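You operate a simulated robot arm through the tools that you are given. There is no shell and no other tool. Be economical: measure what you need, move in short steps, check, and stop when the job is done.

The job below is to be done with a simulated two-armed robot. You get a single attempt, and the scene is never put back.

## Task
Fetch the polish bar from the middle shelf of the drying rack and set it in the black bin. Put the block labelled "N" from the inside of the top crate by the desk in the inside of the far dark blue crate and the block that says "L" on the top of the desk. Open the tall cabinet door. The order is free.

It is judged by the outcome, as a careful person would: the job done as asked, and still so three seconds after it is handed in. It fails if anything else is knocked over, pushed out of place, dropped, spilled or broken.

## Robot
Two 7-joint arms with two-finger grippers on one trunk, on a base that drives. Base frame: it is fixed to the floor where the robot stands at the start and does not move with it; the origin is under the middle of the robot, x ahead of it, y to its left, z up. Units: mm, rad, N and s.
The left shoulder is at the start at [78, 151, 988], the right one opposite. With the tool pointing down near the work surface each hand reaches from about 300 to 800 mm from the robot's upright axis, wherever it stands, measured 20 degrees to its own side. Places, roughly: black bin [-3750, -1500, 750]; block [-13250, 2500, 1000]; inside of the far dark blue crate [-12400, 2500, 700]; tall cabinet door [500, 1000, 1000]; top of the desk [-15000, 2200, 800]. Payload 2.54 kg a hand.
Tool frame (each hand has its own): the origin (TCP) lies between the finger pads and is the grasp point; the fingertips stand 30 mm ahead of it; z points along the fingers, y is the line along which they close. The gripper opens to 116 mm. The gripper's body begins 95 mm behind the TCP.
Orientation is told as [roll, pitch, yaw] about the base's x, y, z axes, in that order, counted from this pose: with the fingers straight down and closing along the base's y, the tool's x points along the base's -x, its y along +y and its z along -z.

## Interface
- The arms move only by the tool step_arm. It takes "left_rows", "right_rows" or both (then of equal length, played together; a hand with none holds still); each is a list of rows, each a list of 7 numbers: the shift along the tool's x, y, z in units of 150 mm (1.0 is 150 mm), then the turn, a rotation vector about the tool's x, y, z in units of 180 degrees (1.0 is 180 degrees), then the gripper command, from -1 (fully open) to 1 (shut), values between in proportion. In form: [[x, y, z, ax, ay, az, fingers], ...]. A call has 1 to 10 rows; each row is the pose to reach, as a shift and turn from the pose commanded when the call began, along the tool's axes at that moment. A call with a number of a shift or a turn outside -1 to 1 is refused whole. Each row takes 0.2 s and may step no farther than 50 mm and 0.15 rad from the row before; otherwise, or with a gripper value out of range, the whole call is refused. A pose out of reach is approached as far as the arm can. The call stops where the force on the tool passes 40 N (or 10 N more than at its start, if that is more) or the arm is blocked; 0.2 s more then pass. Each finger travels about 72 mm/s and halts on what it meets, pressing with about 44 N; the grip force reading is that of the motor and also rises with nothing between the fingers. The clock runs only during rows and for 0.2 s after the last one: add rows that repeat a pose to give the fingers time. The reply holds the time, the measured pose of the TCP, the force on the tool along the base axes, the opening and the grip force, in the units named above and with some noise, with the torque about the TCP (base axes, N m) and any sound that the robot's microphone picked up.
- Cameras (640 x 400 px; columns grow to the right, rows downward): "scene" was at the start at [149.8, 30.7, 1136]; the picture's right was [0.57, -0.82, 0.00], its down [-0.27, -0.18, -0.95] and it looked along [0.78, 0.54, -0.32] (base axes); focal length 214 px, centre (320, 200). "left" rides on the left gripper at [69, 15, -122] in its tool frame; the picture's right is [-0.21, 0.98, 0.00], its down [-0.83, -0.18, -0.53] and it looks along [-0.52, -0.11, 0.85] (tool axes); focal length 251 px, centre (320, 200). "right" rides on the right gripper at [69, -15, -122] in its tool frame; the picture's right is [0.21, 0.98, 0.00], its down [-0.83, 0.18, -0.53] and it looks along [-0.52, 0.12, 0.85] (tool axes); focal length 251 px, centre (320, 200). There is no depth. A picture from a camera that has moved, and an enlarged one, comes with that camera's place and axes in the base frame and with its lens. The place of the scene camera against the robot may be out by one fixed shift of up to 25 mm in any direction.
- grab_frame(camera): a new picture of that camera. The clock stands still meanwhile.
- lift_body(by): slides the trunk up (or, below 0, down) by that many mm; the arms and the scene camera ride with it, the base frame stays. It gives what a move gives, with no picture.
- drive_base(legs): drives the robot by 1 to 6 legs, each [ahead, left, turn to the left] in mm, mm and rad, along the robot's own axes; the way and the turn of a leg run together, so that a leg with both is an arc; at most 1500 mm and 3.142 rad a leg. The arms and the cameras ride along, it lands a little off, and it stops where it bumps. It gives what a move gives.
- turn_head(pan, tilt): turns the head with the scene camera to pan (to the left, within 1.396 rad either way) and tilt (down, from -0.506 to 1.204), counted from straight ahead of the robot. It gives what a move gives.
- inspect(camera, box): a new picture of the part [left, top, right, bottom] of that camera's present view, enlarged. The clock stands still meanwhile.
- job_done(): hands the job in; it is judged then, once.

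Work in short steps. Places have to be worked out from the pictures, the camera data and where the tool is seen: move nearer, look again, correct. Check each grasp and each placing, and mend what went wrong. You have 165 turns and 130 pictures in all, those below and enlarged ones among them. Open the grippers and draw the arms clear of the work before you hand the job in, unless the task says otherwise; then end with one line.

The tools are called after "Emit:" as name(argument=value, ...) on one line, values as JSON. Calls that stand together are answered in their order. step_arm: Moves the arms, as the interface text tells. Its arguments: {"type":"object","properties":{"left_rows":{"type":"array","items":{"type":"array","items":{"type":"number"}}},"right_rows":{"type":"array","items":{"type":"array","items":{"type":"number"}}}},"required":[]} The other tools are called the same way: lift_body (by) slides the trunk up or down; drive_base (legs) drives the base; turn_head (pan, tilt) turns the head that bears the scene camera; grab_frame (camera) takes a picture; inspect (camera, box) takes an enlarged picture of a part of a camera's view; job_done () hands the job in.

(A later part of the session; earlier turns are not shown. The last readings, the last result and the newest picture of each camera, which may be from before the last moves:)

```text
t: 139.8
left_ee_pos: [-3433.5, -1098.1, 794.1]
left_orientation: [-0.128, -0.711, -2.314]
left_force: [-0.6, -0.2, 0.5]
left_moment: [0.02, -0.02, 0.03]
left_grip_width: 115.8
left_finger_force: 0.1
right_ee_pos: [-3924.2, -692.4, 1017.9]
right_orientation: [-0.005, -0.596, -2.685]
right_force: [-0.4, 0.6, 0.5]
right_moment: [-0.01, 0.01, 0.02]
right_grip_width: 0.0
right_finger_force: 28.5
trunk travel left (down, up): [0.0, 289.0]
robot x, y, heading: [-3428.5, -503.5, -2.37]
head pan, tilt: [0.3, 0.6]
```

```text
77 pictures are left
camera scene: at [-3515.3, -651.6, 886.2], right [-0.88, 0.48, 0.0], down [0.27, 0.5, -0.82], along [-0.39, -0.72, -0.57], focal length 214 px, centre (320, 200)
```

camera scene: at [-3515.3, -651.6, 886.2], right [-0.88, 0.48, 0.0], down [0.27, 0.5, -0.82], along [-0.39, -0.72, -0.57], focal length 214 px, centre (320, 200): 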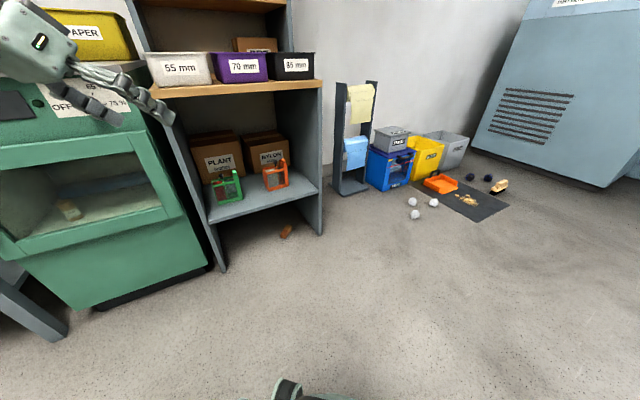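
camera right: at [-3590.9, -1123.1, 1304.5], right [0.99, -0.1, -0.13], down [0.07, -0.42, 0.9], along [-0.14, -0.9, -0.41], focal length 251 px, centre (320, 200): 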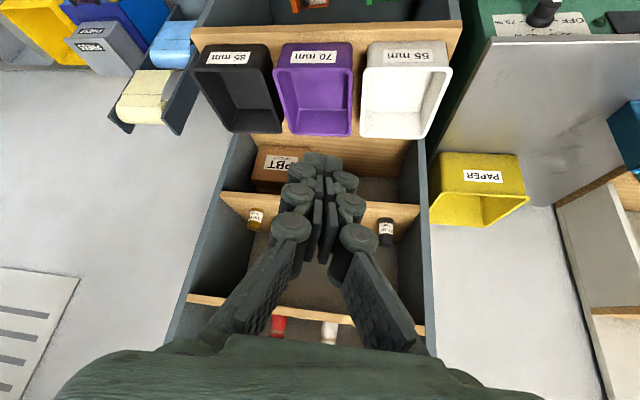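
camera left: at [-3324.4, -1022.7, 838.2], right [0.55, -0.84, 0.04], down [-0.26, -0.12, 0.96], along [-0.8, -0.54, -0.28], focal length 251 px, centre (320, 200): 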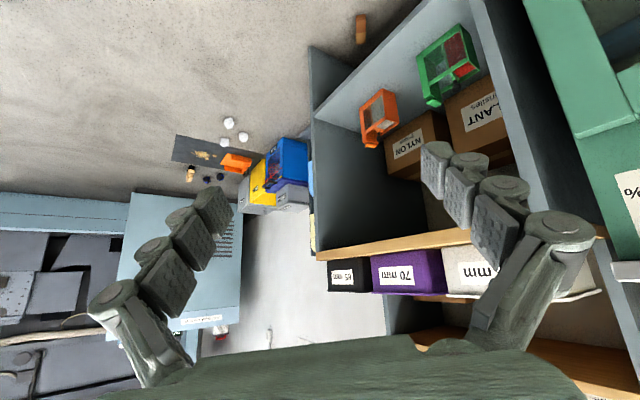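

The bar shows at about (−3785, −1555) from both cameras. I lower the left hand in the open floor, bringing it inward.

Emit:
step_arm(left_rows=[[0.2, -0.12, 0.22, 0, 0, 0, -1], [0.4, -0.24, 0.45, 0, 0, 0, -1], [0.6, -0.36, 0.68, 0, 0, 0, -1], [0.78, -0.5, 0.91, 0, 0, 0, -1]])

Emit:
step_arm(left_rows=[[0.2, -0.12, 0.22, 0, 0, 0, -1], [0.4, -0.24, 0.45, 0, 0, 0, -1], [0.6, -0.36, 0.68, 0, 0, 0, -1], [0.78, -0.5, 0.91, 0, 0, 0, -1]])

Emit:
step_arm(left_rows=[[0.2, -0.12, 0.22, 0, 0, 0, -1], [0.4, -0.24, 0.45, 0, 0, 0, -1], [0.6, -0.36, 0.68, 0, 0, 0, -1], [0.78, -0.5, 0.91, 0, 0, 0, -1]])

Emit:
grab_frame(camera="left")

```text
t: 140.8
left_ee_pos: [-3479.2, -1051.1, 608.1]
left_orientation: [-0.159, -0.717, -2.31]
left_force: [0.0, -0.7, -0.7]
left_moment: [-0.03, -0.04, -0.01]
left_grip_width: 115.6
left_finger_force: 0.0
left hand out of reach, approached as far as the arm can: row 1, 2, 3, 4
right_ee_pos: [-3924.0, -691.5, 1018.9]
right_orientation: [-0.007, -0.595, -2.686]
right_force: [0.2, 0.3, 0.6]
right_moment: [0.01, -0.01, 0.0]
right_grip_width: 0.0
right_finger_force: 28.3
trunk travel left (down, up): [0.0, 289.0]
robot x, y, heading: [-3429.7, -505.1, -2.366]
head pan, tilt: [0.3, 0.6]
```

```text
t: 141.8
left_ee_pos: [-3542.5, -988.1, 434.8]
left_orientation: [-0.13, -0.71, -2.312]
left_force: [-0.1, -0.1, 0.3]
left_moment: [0.02, -0.03, 0.0]
left_grip_width: 115.9
left_finger_force: 0.1
left hand out of reach, approached as far as the arm can: row 1, 2, 3, 4
right_ee_pos: [-3923.7, -692.1, 1018.4]
right_orientation: [-0.005, -0.596, -2.686]
right_force: [-0.3, -0.7, 0.3]
right_moment: [0.0, 0.0, 0.03]
right_grip_width: 0.0
right_finger_force: 28.8
trunk travel left (down, up): [0.0, 289.0]
robot x, y, heading: [-3429.7, -503.7, -2.372]
head pan, tilt: [0.3, 0.6]
```

```text
t: 142.8
left_ee_pos: [-3581.4, -983.5, 385.1]
left_orientation: [-0.129, -0.709, -2.316]
left_force: [-0.5, 0.2, 0.6]
left_moment: [0.0, 0.01, 0.04]
left_grip_width: 115.9
left_finger_force: 0.1
left hand out of reach, approached as far as the arm can: row 2, 3, 4
right_ee_pos: [-3924.5, -691.5, 1018.5]
right_orientation: [-0.009, -0.595, -2.686]
right_force: [0.2, 1.4, -0.1]
right_moment: [0.01, -0.04, 0.01]
right_grip_width: 0.0
right_finger_force: 28.9
trunk travel left (down, up): [0.0, 289.0]
robot x, y, heading: [-3427.5, -502.3, -2.369]
head pan, tilt: [0.3, 0.6]
```

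```text
76 pictures are left
camera left: at [-3471.6, -908.3, 429.1], right [0.55, -0.84, 0.04], down [-0.26, -0.12, 0.96], along [-0.8, -0.54, -0.29], focal length 251 px, centre (320, 200)
```

left: 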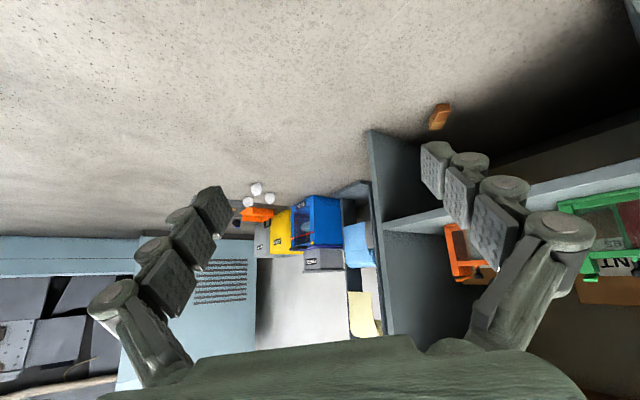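

The hand is too close in to descend. Moving it out forward should free it.

Emit:
step_arm(left_rows=[[-0.15, 0, 0.2, 0, 0, 0, -1], [-0.3, 0, 0.4, 0, 0, 0, -1], [-0.35, 0, 0.6, 0, 0, 0, -1], [-0.35, 0, 0.82, 0, 0, 0, -1]])

Emit:
step_arm(left_rows=[[0.15, 0, 0.2, 0, 0, 0, -1], [0.3, 0, 0.4, 0, 0, 0, -1], [0.45, 0, 0.6, 0, 0, 0, -1], [0.6, 0, 0.75, 0, 0, 0, -1]])

```text
t: 143.8
left_ee_pos: [-3651.3, -1065.2, 375.3]
left_orientation: [-0.132, -0.71, -2.314]
left_force: [-0.8, 0.0, -0.3]
left_moment: [-0.01, 0.01, 0.02]
left_grip_width: 116.0
left_finger_force: 0.1
left hand out of reach, approached as far as the arm can: row 1, 2, 3, 4
right_ee_pos: [-3923.3, -691.8, 1018.7]
right_orientation: [-0.004, -0.596, -2.686]
right_force: [0.2, 0.1, 0.1]
right_moment: [0.0, 0.01, 0.02]
right_grip_width: 0.0
right_finger_force: 28.4
trunk travel left (down, up): [0.0, 289.0]
robot x, y, heading: [-3428.9, -504.0, -2.363]
head pan, tilt: [0.3, 0.6]
```

```text
t: 144.8
left_ee_pos: [-3622.1, -1074.5, 363.3]
left_orientation: [-0.131, -0.708, -2.315]
left_force: [-0.6, -0.2, 0.3]
left_moment: [-0.02, 0.01, 0.01]
left_grip_width: 115.9
left_finger_force: 0.0
left hand out of reach, approached as far as the arm can: row 1, 2, 3, 4
right_ee_pos: [-3923.1, -692.1, 1017.5]
right_orientation: [-0.006, -0.594, -2.685]
right_force: [0.6, 0.5, -0.8]
right_moment: [-0.01, 0.0, 0.02]
right_grip_width: 0.0
right_finger_force: 28.4
trunk travel left (down, up): [0.0, 289.0]
robot x, y, heading: [-3430.1, -505.6, -2.37]
head pan, tilt: [0.3, 0.6]
```

It's a wrist limit; with the arm more extended the forearm lines up with the tool. I go up a bit and forward to about 720 mm ahead, then down.

Emit:
step_arm(left_rows=[[-0.25, 0, 0, 0, 0, 0, -1], [-0.5, 0, 0.1, 0, 0, 0, -1], [-0.7, 0, 0.3, 0, 0, 0, -1], [-0.85, 0, 0.5, 0, 0, 0, -1], [-1, 0, 0.75, 0, 0, 0, -1]])

Emit:
step_arm(left_rows=[[0.15, 0, 0.2, 0, 0, 0, -1], [0.3, 0, 0.4, 0, 0, 0, -1], [0.45, 0, 0.6, 0, 0, 0, -1], [0.6, 0, 0.8, 0, 0, 0, -1]])

```text
t: 146.0
left_ee_pos: [-3732.6, -1191.2, 419.9]
left_orientation: [-0.131, -0.709, -2.314]
left_force: [0.2, 0.5, 0.1]
left_moment: [0.01, 0.04, -0.01]
left_grip_width: 116.0
left_finger_force: 0.1
left hand out of reach, approached as far as the arm can: row 4, 5
right_ee_pos: [-3924.3, -692.0, 1018.4]
right_orientation: [-0.006, -0.595, -2.688]
right_force: [-0.2, -0.2, -0.6]
right_moment: [-0.01, 0.0, -0.02]
right_grip_width: 0.0
right_finger_force: 28.6
trunk travel left (down, up): [0.0, 289.0]
robot x, y, heading: [-3430.4, -503.4, -2.371]
head pan, tilt: [0.3, 0.6]
```

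```text
t: 147.0
left_ee_pos: [-3688.1, -1165.3, 387.9]
left_orientation: [-0.129, -0.71, -2.314]
left_force: [-0.5, 0.3, 0.8]
left_moment: [0.02, -0.02, 0.0]
left_grip_width: 116.2
left_finger_force: 0.0
left hand out of reach, approached as far as the arm can: row 1, 2, 3, 4
right_ee_pos: [-3924.1, -693.6, 1018.7]
right_orientation: [-0.006, -0.596, -2.686]
right_force: [-0.1, 1.0, -0.7]
right_moment: [0.01, 0.01, -0.02]
right_grip_width: 0.0
right_finger_force: 28.9
trunk travel left (down, up): [0.0, 289.0]
robot x, y, heading: [-3426.3, -500.8, -2.37]
head pan, tilt: [0.3, 0.6]
```

There still seems a floor at z≈370 in this pose. I test with the tool pointing straight down.

Emit:
step_arm(left_rows=[[0, 0, 0, 0, 0.045, 0, -1], [0, 0, 0, 0, 0.09, 0, -1], [0, 0, 0, 0, 0.135, 0, -1], [0, 0, 0, 0, 0.18, 0, -1], [0, 0, 0, 0, 0.226, 0, -1]])

Emit:
step_arm(left_rows=[[0, 0, 0.3, 0, 0, 0, -1], [0, 0, 0.6, 0, 0, 0, -1], [0, 0, 0.9, 0, 0, 0, -1]])

Emit:
step_arm(left_rows=[[0, 0, 0.3, 0, 0, 0, -1], [0, 0, 0.6, 0, 0, 0, -1], [0, 0, 0.9, 0, 0, 0, -1]])

```text
t: 148.2
left_ee_pos: [-3655.1, -1151.8, 418.8]
left_orientation: [-0.099, -0.003, -2.4]
left_force: [0.5, -0.7, 0.2]
left_moment: [-0.02, -0.02, 0.03]
left_grip_width: 115.8
left_finger_force: 0.1
left hand out of reach, approached as far as the arm can: row 3, 4, 5
right_ee_pos: [-3923.3, -691.2, 1019.2]
right_orientation: [-0.007, -0.596, -2.684]
right_force: [0.4, 0.2, 0.3]
right_moment: [-0.05, 0.01, 0.0]
right_grip_width: 0.2
right_finger_force: 28.6
trunk travel left (down, up): [0.0, 289.0]
robot x, y, heading: [-3428.7, -503.4, -2.365]
head pan, tilt: [0.3, 0.6]
```

```text
t: 149.0
left_ee_pos: [-3611.1, -1118.1, 362.8]
left_orientation: [-0.098, -0.003, -2.399]
left_force: [-0.3, 0.8, -0.6]
left_moment: [-0.02, 0.01, 0.0]
left_grip_width: 116.0
left_finger_force: 0.0
left hand out of reach, approached as far as the arm can: row 1, 2, 3
right_ee_pos: [-3924.6, -692.5, 1018.2]
right_orientation: [-0.006, -0.597, -2.687]
right_force: [-0.3, 0.3, 1.2]
right_moment: [0.01, -0.01, 0.04]
right_grip_width: 0.1
right_finger_force: 28.6
trunk travel left (down, up): [0.0, 289.0]
robot x, y, heading: [-3428.0, -503.6, -2.364]
head pan, tilt: [0.3, 0.6]
```

```text
t: 149.8
left_ee_pos: [-3576.7, -1092.2, 335.5]
left_orientation: [-0.098, -0.006, -2.397]
left_force: [-0.7, -0.1, 0.3]
left_moment: [-0.01, -0.04, -0.03]
left_grip_width: 115.8
left_finger_force: 0.1
left hand out of reach, approached as far as the arm can: row 1, 2, 3
right_ee_pos: [-3923.7, -693.0, 1018.6]
right_orientation: [-0.005, -0.595, -2.687]
right_force: [-0.4, -0.1, 0.2]
right_moment: [-0.02, -0.01, 0.01]
right_grip_width: 0.1
right_finger_force: 28.4
trunk travel left (down, up): [0.0, 289.0]
robot x, y, heading: [-3426.4, -504.7, -2.37]
head pan, tilt: [0.3, 0.6]
```

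The hand seems bound by a joint limit. I test a pose more to the side, nearer the shoulder's vertical.

Emit:
step_arm(left_rows=[[0.25, 0.15, 0, 0, 0, 0, -1], [0.5, 0.3, 0, 0, 0, 0, -1], [0.75, 0.45, 0, 0, 0, 0, -1], [1, 0.6, 0, 0, 0, 0, -1], [1, 0.6, 0.3, 0, 0, 0, -1], [1, 0.6, 0.6, 0, 0, 0, -1], [1, 0.6, 0.9, 0, 0, 0, -1]])

Emit:
step_arm(left_rows=[[0, 0, 0.3, 0, 0, 0, -1], [0, 0, 0.6, 0, 0, 0, -1], [0, 0, 0.9, 0, 0, 0, -1]])

Emit:
turn_head(pan=0.6, tilt=0.7)

Emit:
grab_frame(camera="scene")

```text
t: 151.4
left_ee_pos: [-3406.4, -1054.9, 271.6]
left_orientation: [-0.098, -0.005, -2.397]
left_force: [0.2, 0.4, -0.7]
left_moment: [0.02, 0.0, -0.02]
left_grip_width: 116.2
left_finger_force: 0.0
left hand out of reach, approached as far as the arm can: row 6, 7
right_ee_pos: [-3924.1, -692.1, 1019.1]
right_orientation: [-0.007, -0.596, -2.685]
right_force: [0.3, 0.1, 0.1]
right_moment: [0.0, 0.02, -0.02]
right_grip_width: 0.1
right_finger_force: 28.8
trunk travel left (down, up): [0.0, 289.0]
robot x, y, heading: [-3429.4, -498.3, -2.369]
head pan, tilt: [0.3, 0.6]
```

```text
t: 152.2
left_ee_pos: [-3374.0, -1049.7, 261.8]
left_orientation: [-0.098, -0.004, -2.399]
left_force: [-0.1, 1.0, -0.5]
left_moment: [0.01, 0.02, -0.01]
left_grip_width: 116.1
left_finger_force: 0.1
left hand out of reach, approached as far as the arm can: row 1, 2, 3
right_ee_pos: [-3922.7, -692.3, 1018.7]
right_orientation: [-0.006, -0.595, -2.687]
right_force: [-0.8, 0.0, 0.1]
right_moment: [-0.01, -0.01, 0.0]
right_grip_width: 0.1
right_finger_force: 27.9
trunk travel left (down, up): [0.0, 289.0]
robot x, y, heading: [-3429.3, -506.1, -2.368]
head pan, tilt: [0.3, 0.6]
```

```text
t: 153.0
left_ee_pos: [-3372.9, -1048.5, 262.4]
left_orientation: [-0.098, -0.003, -2.397]
left_force: [0.0, 0.2, 0.9]
left_moment: [0.0, -0.01, 0.02]
left_grip_width: 115.9
left_finger_force: 0.0
right_ee_pos: [-3923.6, -692.1, 1018.6]
right_orientation: [-0.006, -0.594, -2.686]
right_force: [0.5, -0.2, -0.7]
right_moment: [0.03, 0.0, 0.0]
right_grip_width: 0.1
right_finger_force: 28.8
trunk travel left (down, up): [0.0, 289.0]
robot x, y, heading: [-3426.5, -503.8, -2.37]
head pan, tilt: [0.6, 0.7]
```

```text
75 pictures are left
camera scene: at [-3489.8, -657.3, 877.7], right [-0.98, 0.2, 0.0], down [0.13, 0.63, -0.77], along [-0.15, -0.75, -0.64], focal length 214 px, centre (320, 200)
```

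scene: 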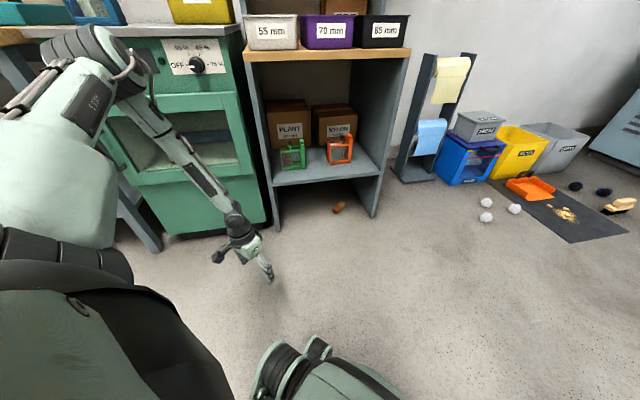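

Now at z 262 and still creeping. I probe further out to the side and lower.

Emit:
step_arm(left_rows=[[0.2, 0.2, 0, 0, 0, 0, -1], [0.4, 0.4, 0, 0, 0, 0, -1], [0.6, 0.6, 0.1, 0, 0, 0, -1], [0.8, 0.8, 0.2, 0, 0, 0, -1], [1, 1, 0.3, 0, 0, 0, -1], [1, 1, 0.6, 0, 0, 0, -1], [1, 1, 0.9, 0, 0, 0, -1]])

Emit:
step_arm(left_rows=[[0.1, -0.2, 0.25, 0, 0, 0, -1], [0.2, -0.4, 0.5, 0, 0, 0, -1], [0.2, -0.6, 0.75, 0, 0, 0, -1], [0.2, -0.8, 1, 0, 0, 0, -1]])

```text
t: 154.6
left_ee_pos: [-3176.4, -1048.0, 110.0]
left_orientation: [-0.099, -0.004, -2.399]
left_force: [0.9, -0.8, 0.8]
left_moment: [0.01, -0.03, -0.03]
left_grip_width: 115.8
left_finger_force: 0.0
right_ee_pos: [-3923.7, -692.1, 1018.6]
right_orientation: [-0.006, -0.598, -2.686]
right_force: [-0.5, 0.7, 0.2]
right_moment: [-0.01, -0.01, 0.0]
right_grip_width: 0.2
right_finger_force: 29.0
trunk travel left (down, up): [0.0, 289.0]
robot x, y, heading: [-3431.4, -506.1, -2.369]
head pan, tilt: [0.6, 0.7]
```

```text
refused: row 1 steps farther than a row can; nothing moved
```

Out to the side the hand gets down to z 110 freely. So I turn the robot parallel to the shelf (bar on its left) and tilt the hand outward.

Emit:
drive_base(legs=[[0, 0, -0.772]])

Emit:
step_arm(left_rows=[[0, 0, 0, -0.04, 0, 0, -1], [0, 0, 0, -0.08, 0, 0, -1], [0, 0.1, 0, -0.12, 0, 0, -1], [0, 0.2, 0, -0.16, 0, 0, -1], [0, 0.3, 0, -0.2, 0, 0, -1]])

Emit:
grab_frame(camera="left")

Emit:
turn_head(pan=1.2, tilt=0.7)

Emit:
grab_frame(camera="scene")

```text
t: 157.1
left_ee_pos: [-3640.0, -1063.5, 110.7]
left_orientation: [-0.097, -0.003, 3.091]
left_force: [0.0, 0.8, 0.2]
left_moment: [0.0, 0.0, 0.0]
left_grip_width: 116.3
left_finger_force: 0.0
right_ee_pos: [-3910.2, -282.4, 1017.5]
right_orientation: [-0.006, -0.596, 2.801]
right_force: [-0.6, -0.3, -0.8]
right_moment: [0.0, -0.02, 0.0]
right_grip_width: 0.0
right_finger_force: 28.4
trunk travel left (down, up): [0.0, 289.0]
robot x, y, heading: [-3429.3, -506.7, 3.118]
head pan, tilt: [0.6, 0.7]
```

```text
t: 158.3
left_ee_pos: [-3644.9, -1108.7, 106.2]
left_orientation: [0.532, -0.006, 3.09]
left_force: [-0.5, -0.3, 0.3]
left_moment: [-0.01, 0.01, -0.03]
left_grip_width: 116.3
left_finger_force: 0.0
right_ee_pos: [-3911.4, -283.5, 1018.6]
right_orientation: [-0.007, -0.594, 2.8]
right_force: [0.2, 0.3, -0.1]
right_moment: [-0.04, -0.03, 0.01]
right_grip_width: 0.0
right_finger_force: 28.3
trunk travel left (down, up): [0.0, 289.0]
robot x, y, heading: [-3429.6, -503.8, 3.122]
head pan, tilt: [0.6, 0.7]
```

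```text
74 pictures are left
camera left: at [-3573.1, -1063.4, 217.7], right [-0.25, -0.83, 0.5], down [-0.8, 0.47, 0.37], along [-0.54, -0.3, -0.78], focal length 251 px, centre (320, 200)
```

left: 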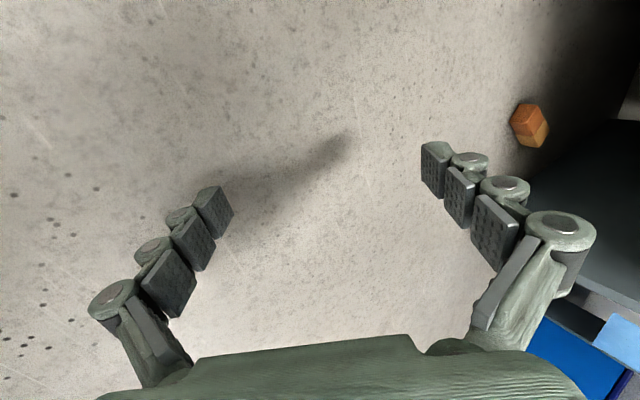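

```text
t: 159.3
left_ee_pos: [-3644.3, -1107.7, 105.9]
left_orientation: [0.528, -0.003, 3.09]
left_force: [-0.6, 0.5, -0.2]
left_moment: [0.0, 0.0, 0.0]
left_grip_width: 116.2
left_finger_force: 0.1
right_ee_pos: [-3911.2, -283.2, 1017.9]
right_orientation: [-0.006, -0.594, 2.802]
right_force: [-0.1, -0.2, 0.6]
right_moment: [-0.02, 0.03, 0.02]
right_grip_width: 0.2
right_finger_force: 28.8
trunk travel left (down, up): [0.0, 289.0]
robot x, y, heading: [-3429.4, -506.9, 3.114]
head pan, tilt: [1.201, 0.7]
```

```text
73 pictures are left
camera scene: at [-3524.9, -603.5, 877.7], right [-0.92, 0.38, 0.0], down [0.25, 0.6, -0.76], along [-0.29, -0.71, -0.64], focal length 214 px, centre (320, 200)
```

scene: 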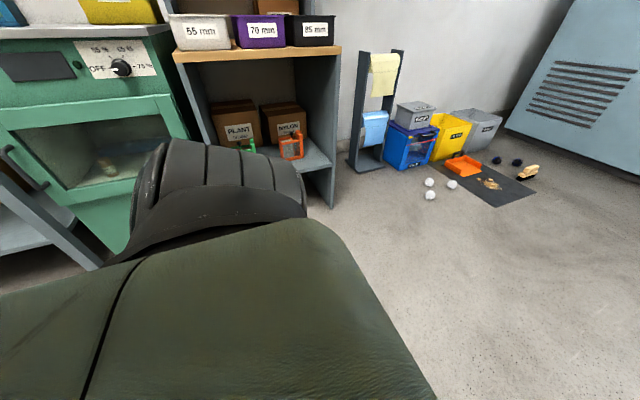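

The wrist camera places the bar at about (−3795, −1557), axis angle −2.43 rad. I yaw the hand to align with that axis.

Emit:
step_arm(left_rows=[[0, 0, 0, 0, -0.0217, 0.037, -1], [0, 0, 0, 0, -0.0433, 0.074, -1], [0, 0, 0, 0, -0.065, 0.111, -1], [0, 0, 0, 0, -0.0867, 0.148, -1], [0, 0, 0, 0, -0.108, 0.185, -1], [0, 0, 0, 0, -0.13, 0.2225, -1]])

Emit:
grab_frame(camera="left")

```text
t: 160.7
left_ee_pos: [-3642.6, -1108.6, 106.2]
left_orientation: [0.533, -0.002, 2.279]
left_force: [-0.2, -0.3, -0.6]
left_moment: [0.02, -0.03, 0.03]
left_grip_width: 115.9
left_finger_force: 0.1
right_ee_pos: [-3911.2, -283.6, 1018.4]
right_orientation: [-0.007, -0.595, 2.799]
right_force: [-0.2, -0.4, -0.2]
right_moment: [-0.01, 0.01, -0.01]
right_grip_width: 0.2
right_finger_force: 28.4
trunk travel left (down, up): [0.0, 289.0]
robot x, y, heading: [-3428.8, -503.5, 3.116]
head pan, tilt: [1.201, 0.7]
```

```text
72 pictures are left
camera left: at [-3561.3, -1129.5, 217.6], right [-0.78, -0.38, 0.5], down [-0.21, 0.91, 0.37], along [-0.59, 0.18, -0.79], focal length 251 px, centre (320, 200)
```

left: 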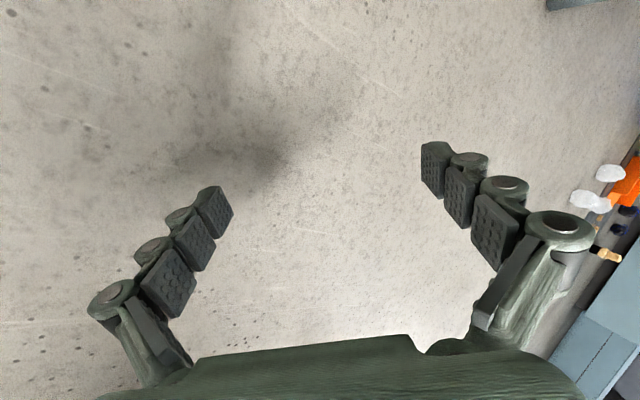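

I realise the closing line must stay level, so the tilt must be about the closing axis. I undo the roll and turn the hand to yaw −2.43.

Emit:
step_arm(left_rows=[[0, 0, 0, 0.0425, 0, 0, -1], [0, 0, 0, 0.085, 0, 0, -1], [0, 0, 0, 0.1275, 0, 0, -1], [0, 0, 0, 0.17, 0, 0, -1]])

Emit:
step_arm(left_rows=[[0, 0, 0, 0, 0, -0.047, -1], [0, 0, 0, 0, 0, -0.094, -1], [0, 0, 0, 0, 0, -0.141, -1], [0, 0, 0, 0, 0, -0.188, -1], [0, 0, 0, 0, 0, -0.235, -1], [0, 0, 0, 0, 0, -0.282, -1], [0, 0, 0, 0, 0, -0.329, -1], [0, 0, 0, 0, 0, -0.376, -1], [0, 0, 0, 0, 0, -0.423, -1], [0, 0, 0, 0, 0, -0.47, -1]])

Emit:
step_arm(left_rows=[[0, 0, 0, 0, -0.02, -0.03, -1], [0, 0, 0, 0, -0.06, -0.03, -1], [0, 0, 0, 0, -0.1, -0.03, -1], [0, 0, 0, 0, -0.14, -0.03, -1], [0, 0, 0, 0, -0.18, -0.03, -1], [0, 0, 0, 0, -0.223, -0.03, -1]])

Emit:
grab_frame(camera="left")

```text
t: 161.7
left_ee_pos: [-3632.7, -1104.6, 100.1]
left_orientation: [0.095, 0.019, 2.283]
left_force: [-1.1, 0.0, 0.4]
left_moment: [-0.01, -0.02, 0.04]
left_grip_width: 116.0
left_finger_force: 0.1
left hand out of reach, approached as far as the arm can: row 3, 4
right_ee_pos: [-3911.1, -283.0, 1019.0]
right_orientation: [-0.006, -0.595, 2.802]
right_force: [-0.6, -0.8, -0.3]
right_moment: [0.0, 0.02, -0.02]
right_grip_width: 0.1
right_finger_force: 29.1
trunk travel left (down, up): [0.0, 289.0]
robot x, y, heading: [-3432.6, -499.4, 3.124]
head pan, tilt: [1.201, 0.7]
```

```text
t: 163.9
left_ee_pos: [-3632.7, -1103.0, 99.8]
left_orientation: [0.026, -0.09, -2.522]
left_force: [0.3, -0.5, -0.5]
left_moment: [0.02, -0.02, -0.01]
left_grip_width: 116.2
left_finger_force: 0.0
right_ee_pos: [-3910.9, -282.8, 1019.8]
right_orientation: [-0.007, -0.595, 2.804]
right_force: [-0.9, -0.1, 1.3]
right_moment: [-0.01, 0.0, 0.01]
right_grip_width: 0.1
right_finger_force: 28.6
trunk travel left (down, up): [0.0, 289.0]
robot x, y, heading: [-3428.1, -504.4, 3.119]
head pan, tilt: [1.201, 0.7]
```

```text
t: 165.3
left_ee_pos: [-3633.0, -1104.2, 101.4]
left_orientation: [-0.015, -0.795, -2.429]
left_force: [-0.9, 0.3, 0.0]
left_moment: [0.02, -0.02, 0.02]
left_grip_width: 115.9
left_finger_force: 0.2
right_ee_pos: [-3909.6, -281.8, 1019.2]
right_orientation: [-0.006, -0.595, 2.8]
right_force: [0.3, -0.1, 0.1]
right_moment: [-0.03, -0.03, 0.01]
right_grip_width: 0.1
right_finger_force: 28.6
trunk travel left (down, up): [0.0, 289.0]
robot x, y, heading: [-3428.2, -505.9, 3.117]
head pan, tilt: [1.201, 0.7]
```

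```text
71 pictures are left
camera left: at [-3520.1, -1029.2, 135.4], right [0.52, -0.84, 0.14], down [-0.26, 0.0, 0.97], along [-0.82, -0.54, -0.22], focal length 251 px, centre (320, 200)
```

left: 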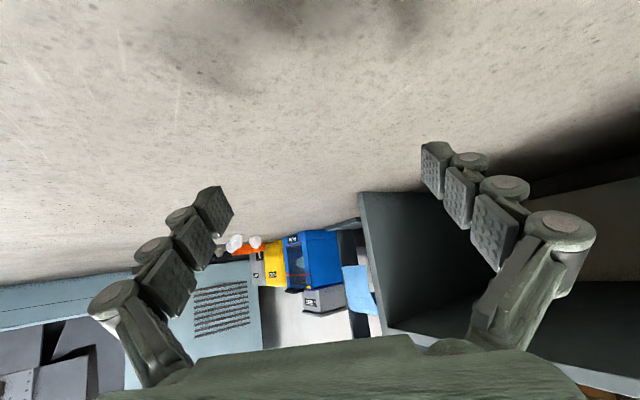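

Now the hand points exactly along the bar, 44° downward, in reach. I lower it to z≈50 and drive it toward a start point ahead of the bar.

Emit:
step_arm(left_rows=[[0.12, 0, 0.12, 0, 0, 0, -1], [0.24, 0, 0.24, 0, 0, 0, -1], [0.24, 0, 0.24, 0, 0, 0, -1]])

Emit:
drive_base(legs=[[-27, 270, 0]])

Emit:
grab_frame(camera="left")

```text
t: 166.1
left_ee_pos: [-3635.3, -1101.9, 48.7]
left_orientation: [-0.019, -0.793, -2.426]
left_force: [0.3, 0.3, -0.4]
left_moment: [-0.02, 0.0, -0.01]
left_grip_width: 115.9
left_finger_force: 0.2
right_ee_pos: [-3908.9, -282.8, 1018.8]
right_orientation: [-0.006, -0.596, 2.801]
right_force: [-0.1, -0.3, -0.1]
right_moment: [-0.01, 0.02, 0.01]
right_grip_width: 0.1
right_finger_force: 28.5
trunk travel left (down, up): [0.0, 289.0]
robot x, y, heading: [-3430.8, -500.4, 3.123]
head pan, tilt: [1.201, 0.7]
```

```text
t: 169.3
left_ee_pos: [-3618.2, -1371.8, 47.2]
left_orientation: [-0.018, -0.793, -2.432]
left_force: [-0.4, 0.4, 0.3]
left_moment: [-0.03, -0.01, -0.05]
left_grip_width: 115.8
left_finger_force: 0.1
right_ee_pos: [-3887.6, -551.4, 1018.2]
right_orientation: [-0.005, -0.595, 2.793]
right_force: [0.5, 0.1, -0.2]
right_moment: [0.02, 0.0, 0.01]
right_grip_width: 0.0
right_finger_force: 28.9
trunk travel left (down, up): [0.0, 289.0]
robot x, y, heading: [-3406.4, -774.2, 3.11]
head pan, tilt: [1.201, 0.7]
```

```text
70 pictures are left
camera left: at [-3505.1, -1297.6, 82.8], right [0.51, -0.85, 0.14], down [-0.26, 0.0, 0.97], along [-0.82, -0.53, -0.22], focal length 251 px, centre (320, 200)
```

left: 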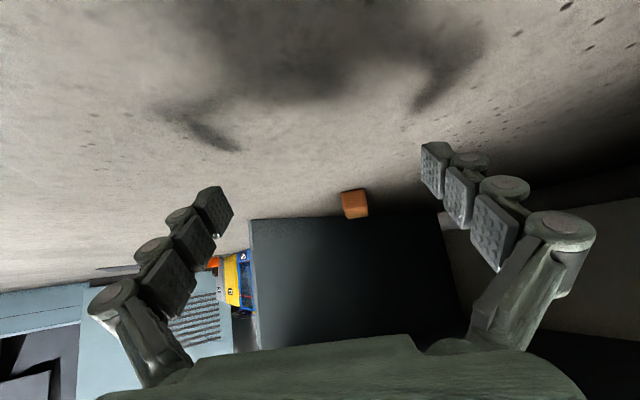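

The bar is seen end-on between the fingers, 218 mm ahead of the TCP and 18 mm to the side. I drive diagonally 200 mm along the axis.

Emit:
drive_base(legs=[[135, 149, 0]])

Emit:
grab_frame(camera="left")

```text
t: 171.4
left_ee_pos: [-3759.3, -1514.8, 48.7]
left_orientation: [-0.017, -0.792, -2.438]
left_force: [-0.9, 0.4, -0.2]
left_moment: [0.01, 0.02, -0.01]
left_grip_width: 116.0
left_finger_force: 0.0
right_ee_pos: [-4027.1, -694.0, 1017.8]
right_orientation: [-0.005, -0.595, 2.794]
right_force: [-0.4, -0.7, 0.1]
right_moment: [0.0, -0.05, 0.01]
right_grip_width: 0.0
right_finger_force: 28.6
trunk travel left (down, up): [0.0, 289.0]
robot x, y, heading: [-3548.7, -917.5, 3.108]
head pan, tilt: [1.201, 0.7]
```

```text
69 pictures are left
camera left: at [-3646.7, -1440.7, 82.7], right [0.51, -0.85, 0.14], down [-0.26, 0.0, 0.97], along [-0.82, -0.53, -0.22], focal length 251 px, centre (320, 200)
```

left: 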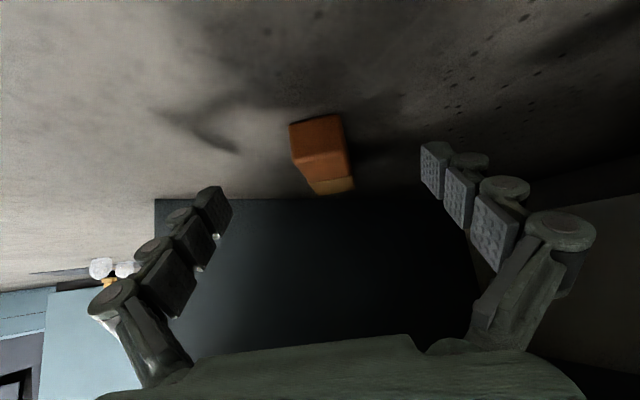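

The bar lies straight between the fingers. I advance 45 mm and lower 13 mm, then close.

Emit:
step_arm(left_rows=[[-0.1, 0, 0.1, 0, 0, 0, -1], [-0.21, 0, 0.21, 0, 0, 0, -1], [-0.15, 0, 0.275, 0, 0, 0, -1], [-0.15, 0, 0.275, 0, 0, 0, -1]])

Emit:
grab_frame(camera="left")

```text
t: 172.4
left_ee_pos: [-3793.5, -1543.9, 35.4]
left_orientation: [-0.017, -0.793, -2.437]
left_force: [-0.2, 1.7, 0.3]
left_moment: [-0.01, 0.01, -0.03]
left_grip_width: 116.0
left_finger_force: 0.0
right_ee_pos: [-4026.9, -693.7, 1019.0]
right_orientation: [-0.006, -0.594, 2.794]
right_force: [-0.4, 0.5, -0.2]
right_moment: [0.0, -0.02, 0.0]
right_grip_width: 0.0
right_finger_force: 28.5
trunk travel left (down, up): [0.0, 289.0]
robot x, y, heading: [-3547.5, -917.5, 3.112]
head pan, tilt: [1.201, 0.7]
```

```text
68 pictures are left
camera left: at [-3680.8, -1469.4, 69.7], right [0.51, -0.85, 0.14], down [-0.26, 0.0, 0.97], along [-0.82, -0.53, -0.22], focal length 251 px, centre (320, 200)
```

left: 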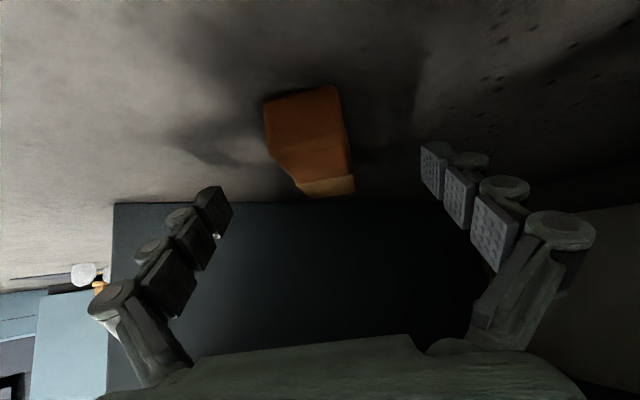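

Positioned. I close the left gripper.

Emit:
step_arm(left_rows=[[0, 0, 0, 0, 0, 0, -0.3], [0, 0, 0, 0, 0, 0, 0.1], [0, 0, 0, 0, 0, 0, 0.4], [0, 0, 0, 0, 0, 0, 0.8], [0, 0, 0, 0, 0, 0, 1], [0, 0, 0, 0, 0, 0, 1]])

Emit:
grab_frame(camera="left")

```text
t: 173.8
left_ee_pos: [-3793.8, -1542.5, 35.7]
left_orientation: [-0.018, -0.792, -2.437]
left_force: [0.3, -0.4, 1.3]
left_moment: [-0.06, -0.04, -0.05]
left_grip_width: 33.2
left_finger_force: 44.3
right_ee_pos: [-4026.8, -693.5, 1018.8]
right_orientation: [-0.005, -0.594, 2.792]
right_force: [-0.5, 0.6, -0.5]
right_moment: [-0.02, 0.06, -0.02]
right_grip_width: 0.0
right_finger_force: 28.9
trunk travel left (down, up): [0.0, 289.0]
robot x, y, heading: [-3546.6, -917.7, 3.113]
head pan, tilt: [1.201, 0.7]
```

```text
67 pictures are left
camera left: at [-3680.6, -1469.3, 69.9], right [0.51, -0.85, 0.14], down [-0.26, 0.0, 0.97], along [-0.82, -0.53, -0.22], focal length 251 px, centre (320, 200)
```

left: 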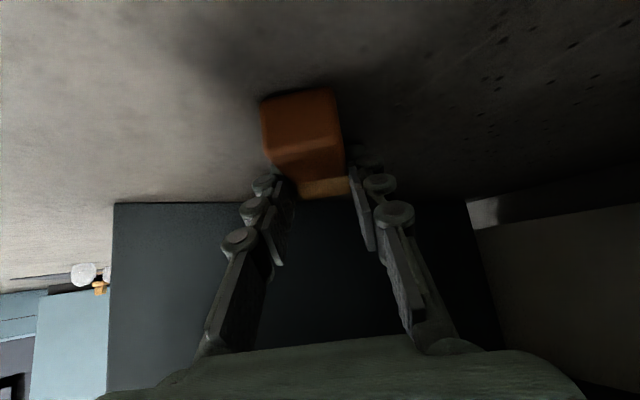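

Gripped at 33 mm. I lift 15 mm gently and check.

Emit:
step_arm(left_rows=[[-0.03, 0, -0.03, 0, 0, 0, 1], [-0.07, 0, -0.07, 0, 0, 0, 1], [-0.1, 0, -0.1, 0, 0, 0, 1]])

Emit:
drive_base(legs=[[-135, -149, 0]])

Emit:
grab_frame(camera="left")

```text
t: 174.6
left_ee_pos: [-3793.2, -1543.7, 56.3]
left_orientation: [-0.016, -0.792, -2.437]
left_force: [-1.3, -0.7, -1.6]
left_moment: [0.02, 0.01, -0.02]
left_grip_width: 32.9
left_finger_force: 43.3
right_ee_pos: [-4026.9, -693.7, 1017.7]
right_orientation: [-0.008, -0.596, 2.793]
right_force: [0.0, -0.2, 0.2]
right_moment: [0.01, -0.06, 0.04]
right_grip_width: 0.2
right_finger_force: 28.5
trunk travel left (down, up): [0.0, 289.0]
robot x, y, heading: [-3549.6, -918.7, 3.111]
head pan, tilt: [1.201, 0.7]
```

```text
t: 176.6
left_ee_pos: [-3654.9, -1403.2, 56.5]
left_orientation: [-0.017, -0.793, -2.433]
left_force: [-0.6, 0.1, -1.0]
left_moment: [0.0, -0.04, 0.01]
left_grip_width: 32.8
left_finger_force: 43.8
right_ee_pos: [-3892.6, -554.1, 1018.4]
right_orientation: [-0.007, -0.596, 2.794]
right_force: [-0.9, 0.6, 0.5]
right_moment: [0.01, 0.0, 0.02]
right_grip_width: 0.0
right_finger_force: 28.2
trunk travel left (down, up): [0.0, 289.0]
robot x, y, heading: [-3412.4, -777.7, 3.115]
head pan, tilt: [1.201, 0.7]
```

```text
66 pictures are left
camera left: at [-3542.6, -1329.0, 91.4], right [0.51, -0.85, 0.14], down [-0.26, 0.0, 0.97], along [-0.82, -0.53, -0.22], focal length 251 px, centre (320, 200)
```

left: 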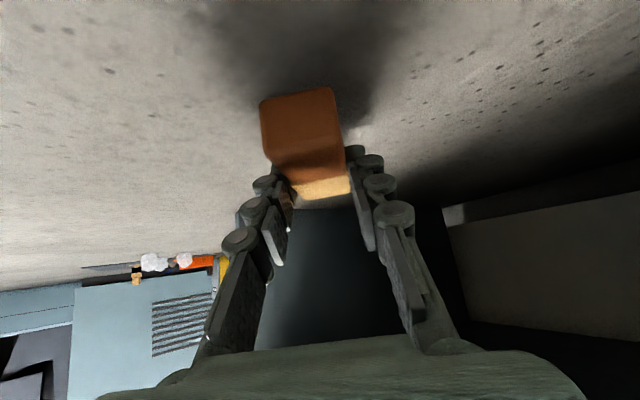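

Bar is in hand. I move away from the shelf and raise the trunk, then the hand.

Emit:
drive_base(legs=[[0, -300, 0]])

Emit:
lift_body(by=289)

Emit:
step_arm(left_rows=[[-0.2, 0, -0.2, 0, 0, 0, 1], [-0.4, 0, -0.4, 0, 0, 0, 1], [-0.6, 0, -0.6, 0, 0, 0, 1], [-0.8, 0, -0.8, 0, 0, 0, 1], [-1, 0, -1, 0, 0, 0, 1]])

Emit:
step_arm(left_rows=[[-0.2, 0, -0.2, 0, 0, 0, 1], [-0.4, 0, -0.4, 0, 0, 0, 1], [-0.6, 0, -0.6, 0, 0, 0, 1], [-0.8, 0, -0.8, 0, 0, 0, 1], [-1, 0, -1, 0, 0, 0, 1]])

Emit:
step_arm(left_rows=[[-0.2, 0, -0.2, 0, 0, 0, 1], [-0.4, 0, -0.4, 0, 0, 0, 1], [-0.6, 0, -0.6, 0, 0, 0, 1], [-0.8, 0, -0.8, 0, 0, 0, 1], [-1, 0, -1, 0, 0, 0, 1]])

Emit:
grab_frame(camera="left")

```text
t: 180.0
left_ee_pos: [-3646.3, -1111.2, 55.8]
left_orientation: [-0.016, -0.792, -2.43]
left_force: [-0.2, 0.0, -1.3]
left_moment: [0.01, 0.0, 0.03]
left_grip_width: 33.0
left_finger_force: 44.3
right_ee_pos: [-3883.3, -262.9, 1018.6]
right_orientation: [-0.008, -0.595, 2.801]
right_force: [-1.1, -0.1, 0.1]
right_moment: [-0.01, -0.02, -0.03]
right_grip_width: 0.0
right_finger_force: 29.0
trunk travel left (down, up): [0.0, 289.0]
robot x, y, heading: [-3406.8, -479.9, 3.116]
head pan, tilt: [1.201, 0.7]
```

```text
t: 182.9
left_ee_pos: [-3646.5, -1111.7, 346.2]
left_orientation: [-0.018, -0.792, -2.429]
left_force: [0.1, 0.0, -1.6]
left_moment: [0.0, 0.01, -0.03]
left_grip_width: 33.1
left_finger_force: 44.6
right_ee_pos: [-3884.2, -262.8, 1307.6]
right_orientation: [-0.006, -0.594, 2.8]
right_force: [-1.1, -0.6, 0.3]
right_moment: [0.03, -0.02, 0.02]
right_grip_width: 0.0
right_finger_force: 29.2
trunk travel left (down, up): [-289.0, 0.0]
robot x, y, heading: [-3404.3, -486.8, 3.119]
head pan, tilt: [1.201, 0.7]
```

```text
t: 184.1
left_ee_pos: [-3642.6, -1114.5, 557.2]
left_orientation: [-0.017, -0.792, -2.43]
left_force: [-0.5, 0.6, -1.0]
left_moment: [-0.01, 0.01, -0.02]
left_grip_width: 33.0
left_finger_force: 44.2
right_ee_pos: [-3883.3, -262.3, 1307.9]
right_orientation: [-0.005, -0.595, 2.801]
right_force: [0.2, -0.3, 0.5]
right_moment: [-0.03, 0.03, -0.01]
right_grip_width: 0.3
right_finger_force: 28.4
trunk travel left (down, up): [-289.0, 0.0]
robot x, y, heading: [-3403.1, -486.7, 3.119]
head pan, tilt: [1.201, 0.7]
```

```text
t: 185.3
left_ee_pos: [-3642.1, -1111.7, 772.5]
left_orientation: [-0.019, -0.791, -2.43]
left_force: [0.3, -0.3, -0.8]
left_moment: [0.0, -0.03, 0.01]
left_grip_width: 33.0
left_finger_force: 44.1
right_ee_pos: [-3884.4, -262.6, 1307.3]
right_orientation: [-0.005, -0.596, 2.8]
right_force: [0.1, 0.1, -0.2]
right_moment: [0.02, -0.01, -0.01]
right_grip_width: 0.1
right_finger_force: 28.4
trunk travel left (down, up): [-289.0, 0.0]
robot x, y, heading: [-3406.3, -485.1, 3.115]
head pan, tilt: [1.201, 0.7]
```

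```text
t: 186.5
left_ee_pos: [-3636.4, -1117.6, 983.7]
left_orientation: [-0.017, -0.791, -2.428]
left_force: [0.2, -0.1, -1.8]
left_moment: [0.0, -0.03, 0.01]
left_grip_width: 32.7
left_finger_force: 43.9
right_ee_pos: [-3884.4, -262.8, 1307.0]
right_orientation: [-0.007, -0.595, 2.799]
right_force: [1.1, 0.2, -0.6]
right_moment: [0.01, 0.01, -0.02]
right_grip_width: 0.1
right_finger_force: 29.0
trunk travel left (down, up): [-289.0, 0.0]
robot x, y, heading: [-3404.4, -485.6, 3.12]
head pan, tilt: [1.201, 0.7]
```

```text
65 pictures are left
camera left: at [-3523.7, -1041.9, 1018.5], right [0.52, -0.85, 0.14], down [-0.26, 0.0, 0.96], along [-0.82, -0.53, -0.22], focal length 251 px, centre (320, 200)
```

left: 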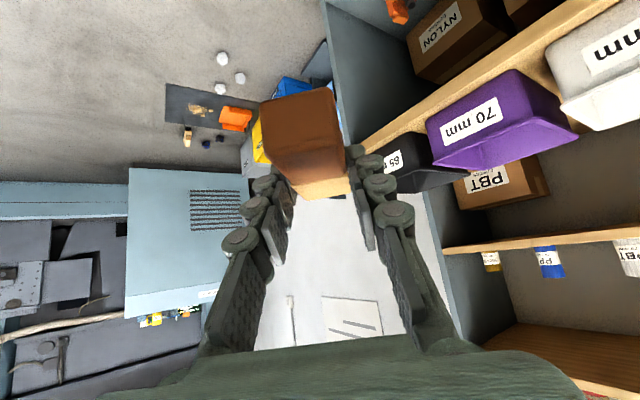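

Bar is held at z 984. I turn the robot so the hand points to −y and drive toward the bin, stopping short.

Emit:
drive_base(legs=[[0, 0, 0.86], [722, -357, 0]])

Emit:
turn_head(pan=0.9, tilt=0.5)

Emit:
grab_frame(camera="left")

Emit:
grab_frame(camera="scene")

```text
t: 193.2
left_ee_pos: [-3839.6, -1375.9, 983.7]
left_orientation: [-0.017, -0.792, -1.558]
left_force: [-0.6, 0.6, -1.6]
left_moment: [-0.01, 0.03, 0.03]
left_grip_width: 33.0
left_finger_force: 43.8
right_ee_pos: [-4651.9, -1014.3, 1307.0]
right_orientation: [-0.007, -0.596, -2.613]
right_force: [-0.3, 0.4, -0.2]
right_moment: [0.0, 0.01, -0.02]
right_grip_width: 0.2
right_finger_force: 28.9
trunk travel left (down, up): [-289.0, 0.0]
robot x, y, heading: [-4174.0, -786.8, -2.304]
head pan, tilt: [1.201, 0.7]
```

```text
t: 194.0
left_ee_pos: [-3839.6, -1376.0, 983.2]
left_orientation: [-0.018, -0.793, -1.558]
left_force: [-0.3, 0.4, -1.5]
left_moment: [0.02, -0.02, 0.0]
left_grip_width: 32.8
left_finger_force: 44.2
right_ee_pos: [-4652.5, -1014.4, 1307.4]
right_orientation: [-0.007, -0.594, -2.612]
right_force: [-0.6, 0.5, -0.9]
right_moment: [-0.01, 0.01, 0.02]
right_grip_width: 0.2
right_finger_force: 27.9
trunk travel left (down, up): [-289.0, 0.0]
robot x, y, heading: [-4171.3, -792.4, -2.298]
head pan, tilt: [0.901, 0.499]
```

```text
64 pictures are left
camera left: at [-3824.3, -1240.6, 1018.1], right [0.98, -0.15, 0.14], down [-0.17, -0.2, 0.97], along [-0.12, -0.97, -0.22], focal length 251 px, centre (320, 200)
```

left: 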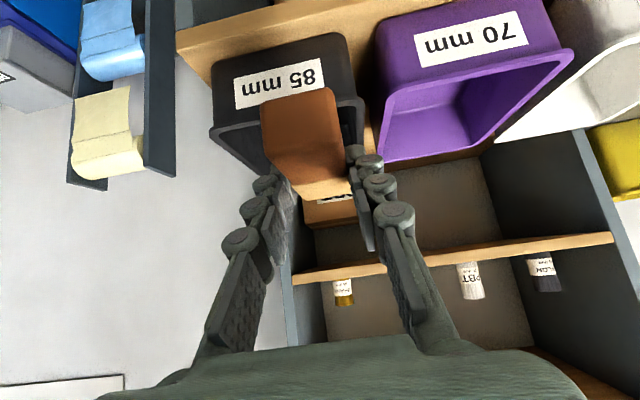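

```text
63 pictures are left
camera scene: at [-4196.5, -953.4, 1184.3], right [-0.98, -0.17, 0.0], down [-0.08, 0.47, -0.88], along [0.15, -0.86, -0.48], focal length 214 px, centre (320, 200)
```

scene: 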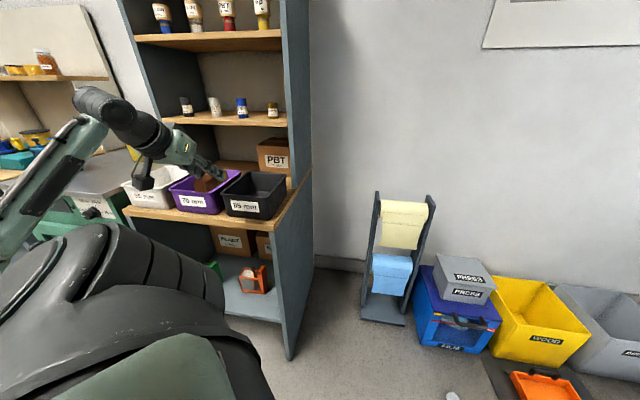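

I zoom on the bin to fix its rim corners.

Emit:
inspect(camera="scene", box=[160, 130, 320, 230])

```text
4.00 times, centred on (240, 180) of scene
camera zoom: at [-4196.5, -953.4, 1184.3], right [-0.98, -0.17, 0.0], down [-0.08, 0.47, -0.88], along [0.15, -0.86, -0.48], focal length 858 px, centre (640, 280)
```

zoom: 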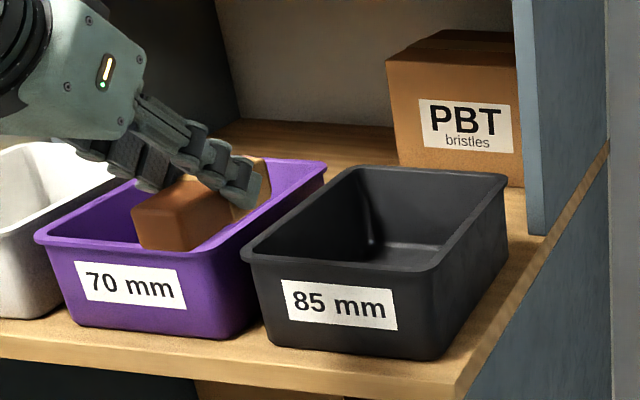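

Triangulated rim: x −3941…−3800, y −1443…−1620, z≈892. I bring the bar over its middle, low under the upper board.

Emit:
step_arm(left_rows=[[0.07, -0.1, 0.07, 0, 0, 0, 1], [0.133, -0.2, 0.131, 0, 0, 0, 1], [-0.05, -0.2, 0.315, 0, 0, 0, 1], [-0.23, -0.2, 0.5, 0, 0, 0, 1], [-0.41, -0.2, 0.685, 0, 0, 0, 1], [-0.593, -0.2, 0.867, 0, 0, 0, 1]])

Emit:
grab_frame(camera="left")

Emit:
inspect(camera="scene", box=[160, 110, 320, 230])

```text
t: 195.4
left_ee_pos: [-3869.8, -1529.0, 955.4]
left_orientation: [-0.018, -0.79, -1.558]
left_force: [-0.4, 0.1, -2.0]
left_moment: [0.04, -0.02, 0.0]
left_grip_width: 33.0
left_finger_force: 44.0
right_ee_pos: [-4651.7, -1015.2, 1307.0]
right_orientation: [-0.008, -0.595, -2.613]
right_force: [0.4, -0.3, -0.3]
right_moment: [0.03, -0.02, -0.02]
right_grip_width: 0.0
right_finger_force: 29.2
trunk travel left (down, up): [-289.0, 0.0]
robot x, y, heading: [-4169.7, -787.2, -2.3]
head pan, tilt: [0.901, 0.499]
```

```text
61 pictures are left
camera left: at [-3853.6, -1393.8, 990.3], right [0.98, -0.15, 0.14], down [-0.17, -0.2, 0.96], along [-0.12, -0.97, -0.22], focal length 251 px, centre (320, 200)
```

left: 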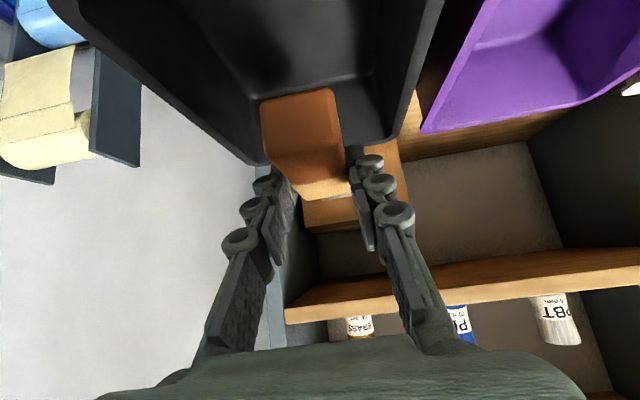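

```text
3.33 times, centred on (240, 170) of scene
camera zoom: at [-4196.8, -953.9, 1184.3], right [-0.98, -0.17, 0.0], down [-0.08, 0.47, -0.88], along [0.15, -0.86, -0.48], focal length 715 px, centre (587, 300)
```

zoom: 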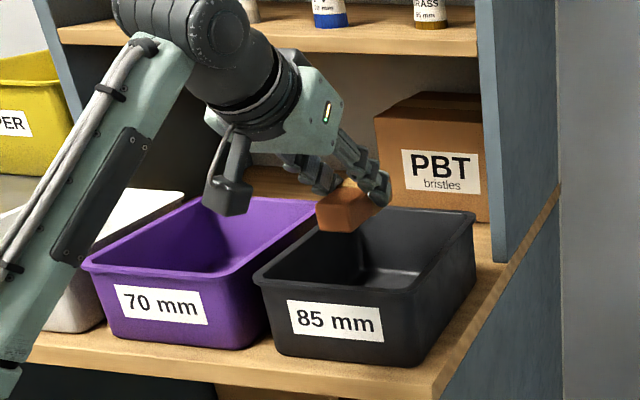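

Bar is over the bin, slightly to the rear. I lower it in with small corrections.

Emit:
step_arm(left_rows=[[0.17, 0.05, 0.06, 0, 0, 0, 1], [0.29, 0.05, 0.17, 0, 0, 0, 1], [0.41, 0.05, 0.29, 0, 0, 0, 1], [0.5, 0.05, 0.38, 0, 0, 0, 1]])

Emit:
inspect(camera="scene", box=[160, 110, 320, 230])

Emit:
grab_frame(camera="left")

```text
t: 196.4
left_ee_pos: [-3864.5, -1517.6, 861.0]
left_orientation: [-0.018, -0.793, -1.56]
left_force: [-0.4, 0.3, -0.9]
left_moment: [0.02, -0.03, 0.0]
left_grip_width: 33.0
left_finger_force: 44.2
right_ee_pos: [-4652.5, -1015.1, 1307.7]
right_orientation: [-0.007, -0.598, -2.611]
right_force: [-0.2, 0.5, 0.1]
right_moment: [0.0, 0.03, 0.03]
right_grip_width: 0.3
right_finger_force: 28.7
trunk travel left (down, up): [-289.0, 0.0]
robot x, y, heading: [-4173.8, -790.1, -2.302]
head pan, tilt: [0.901, 0.499]
```

```text
3.33 times, centred on (240, 170) of scene
camera zoom: at [-4196.6, -953.5, 1184.4], right [-0.98, -0.17, 0.0], down [-0.08, 0.47, -0.88], along [0.15, -0.86, -0.48], focal length 715 px, centre (587, 300)
```

zoom: 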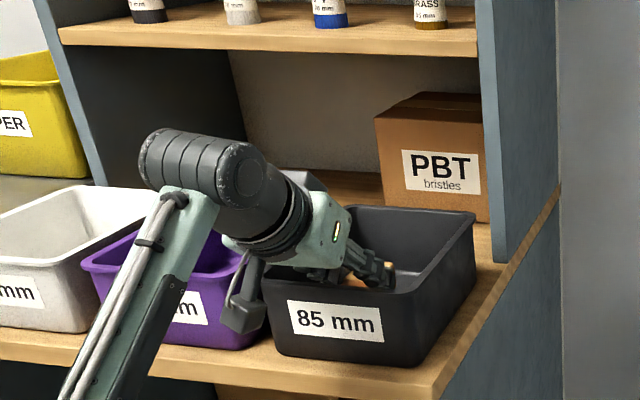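

```text
58 pictures are left
camera left: at [-3849.4, -1383.0, 895.6], right [0.98, -0.15, 0.14], down [-0.17, -0.2, 0.97], along [-0.12, -0.97, -0.22], focal length 251 px, centre (320, 200)
```

left: 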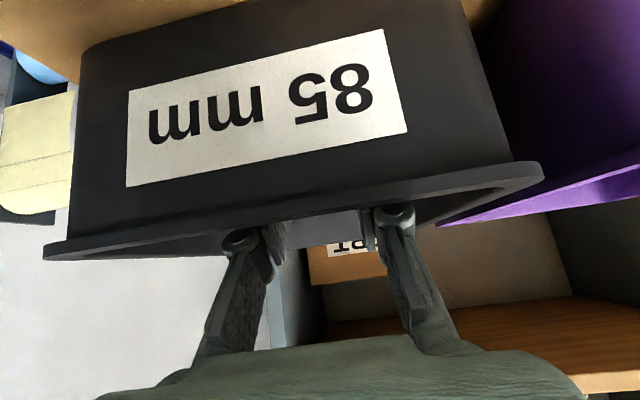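

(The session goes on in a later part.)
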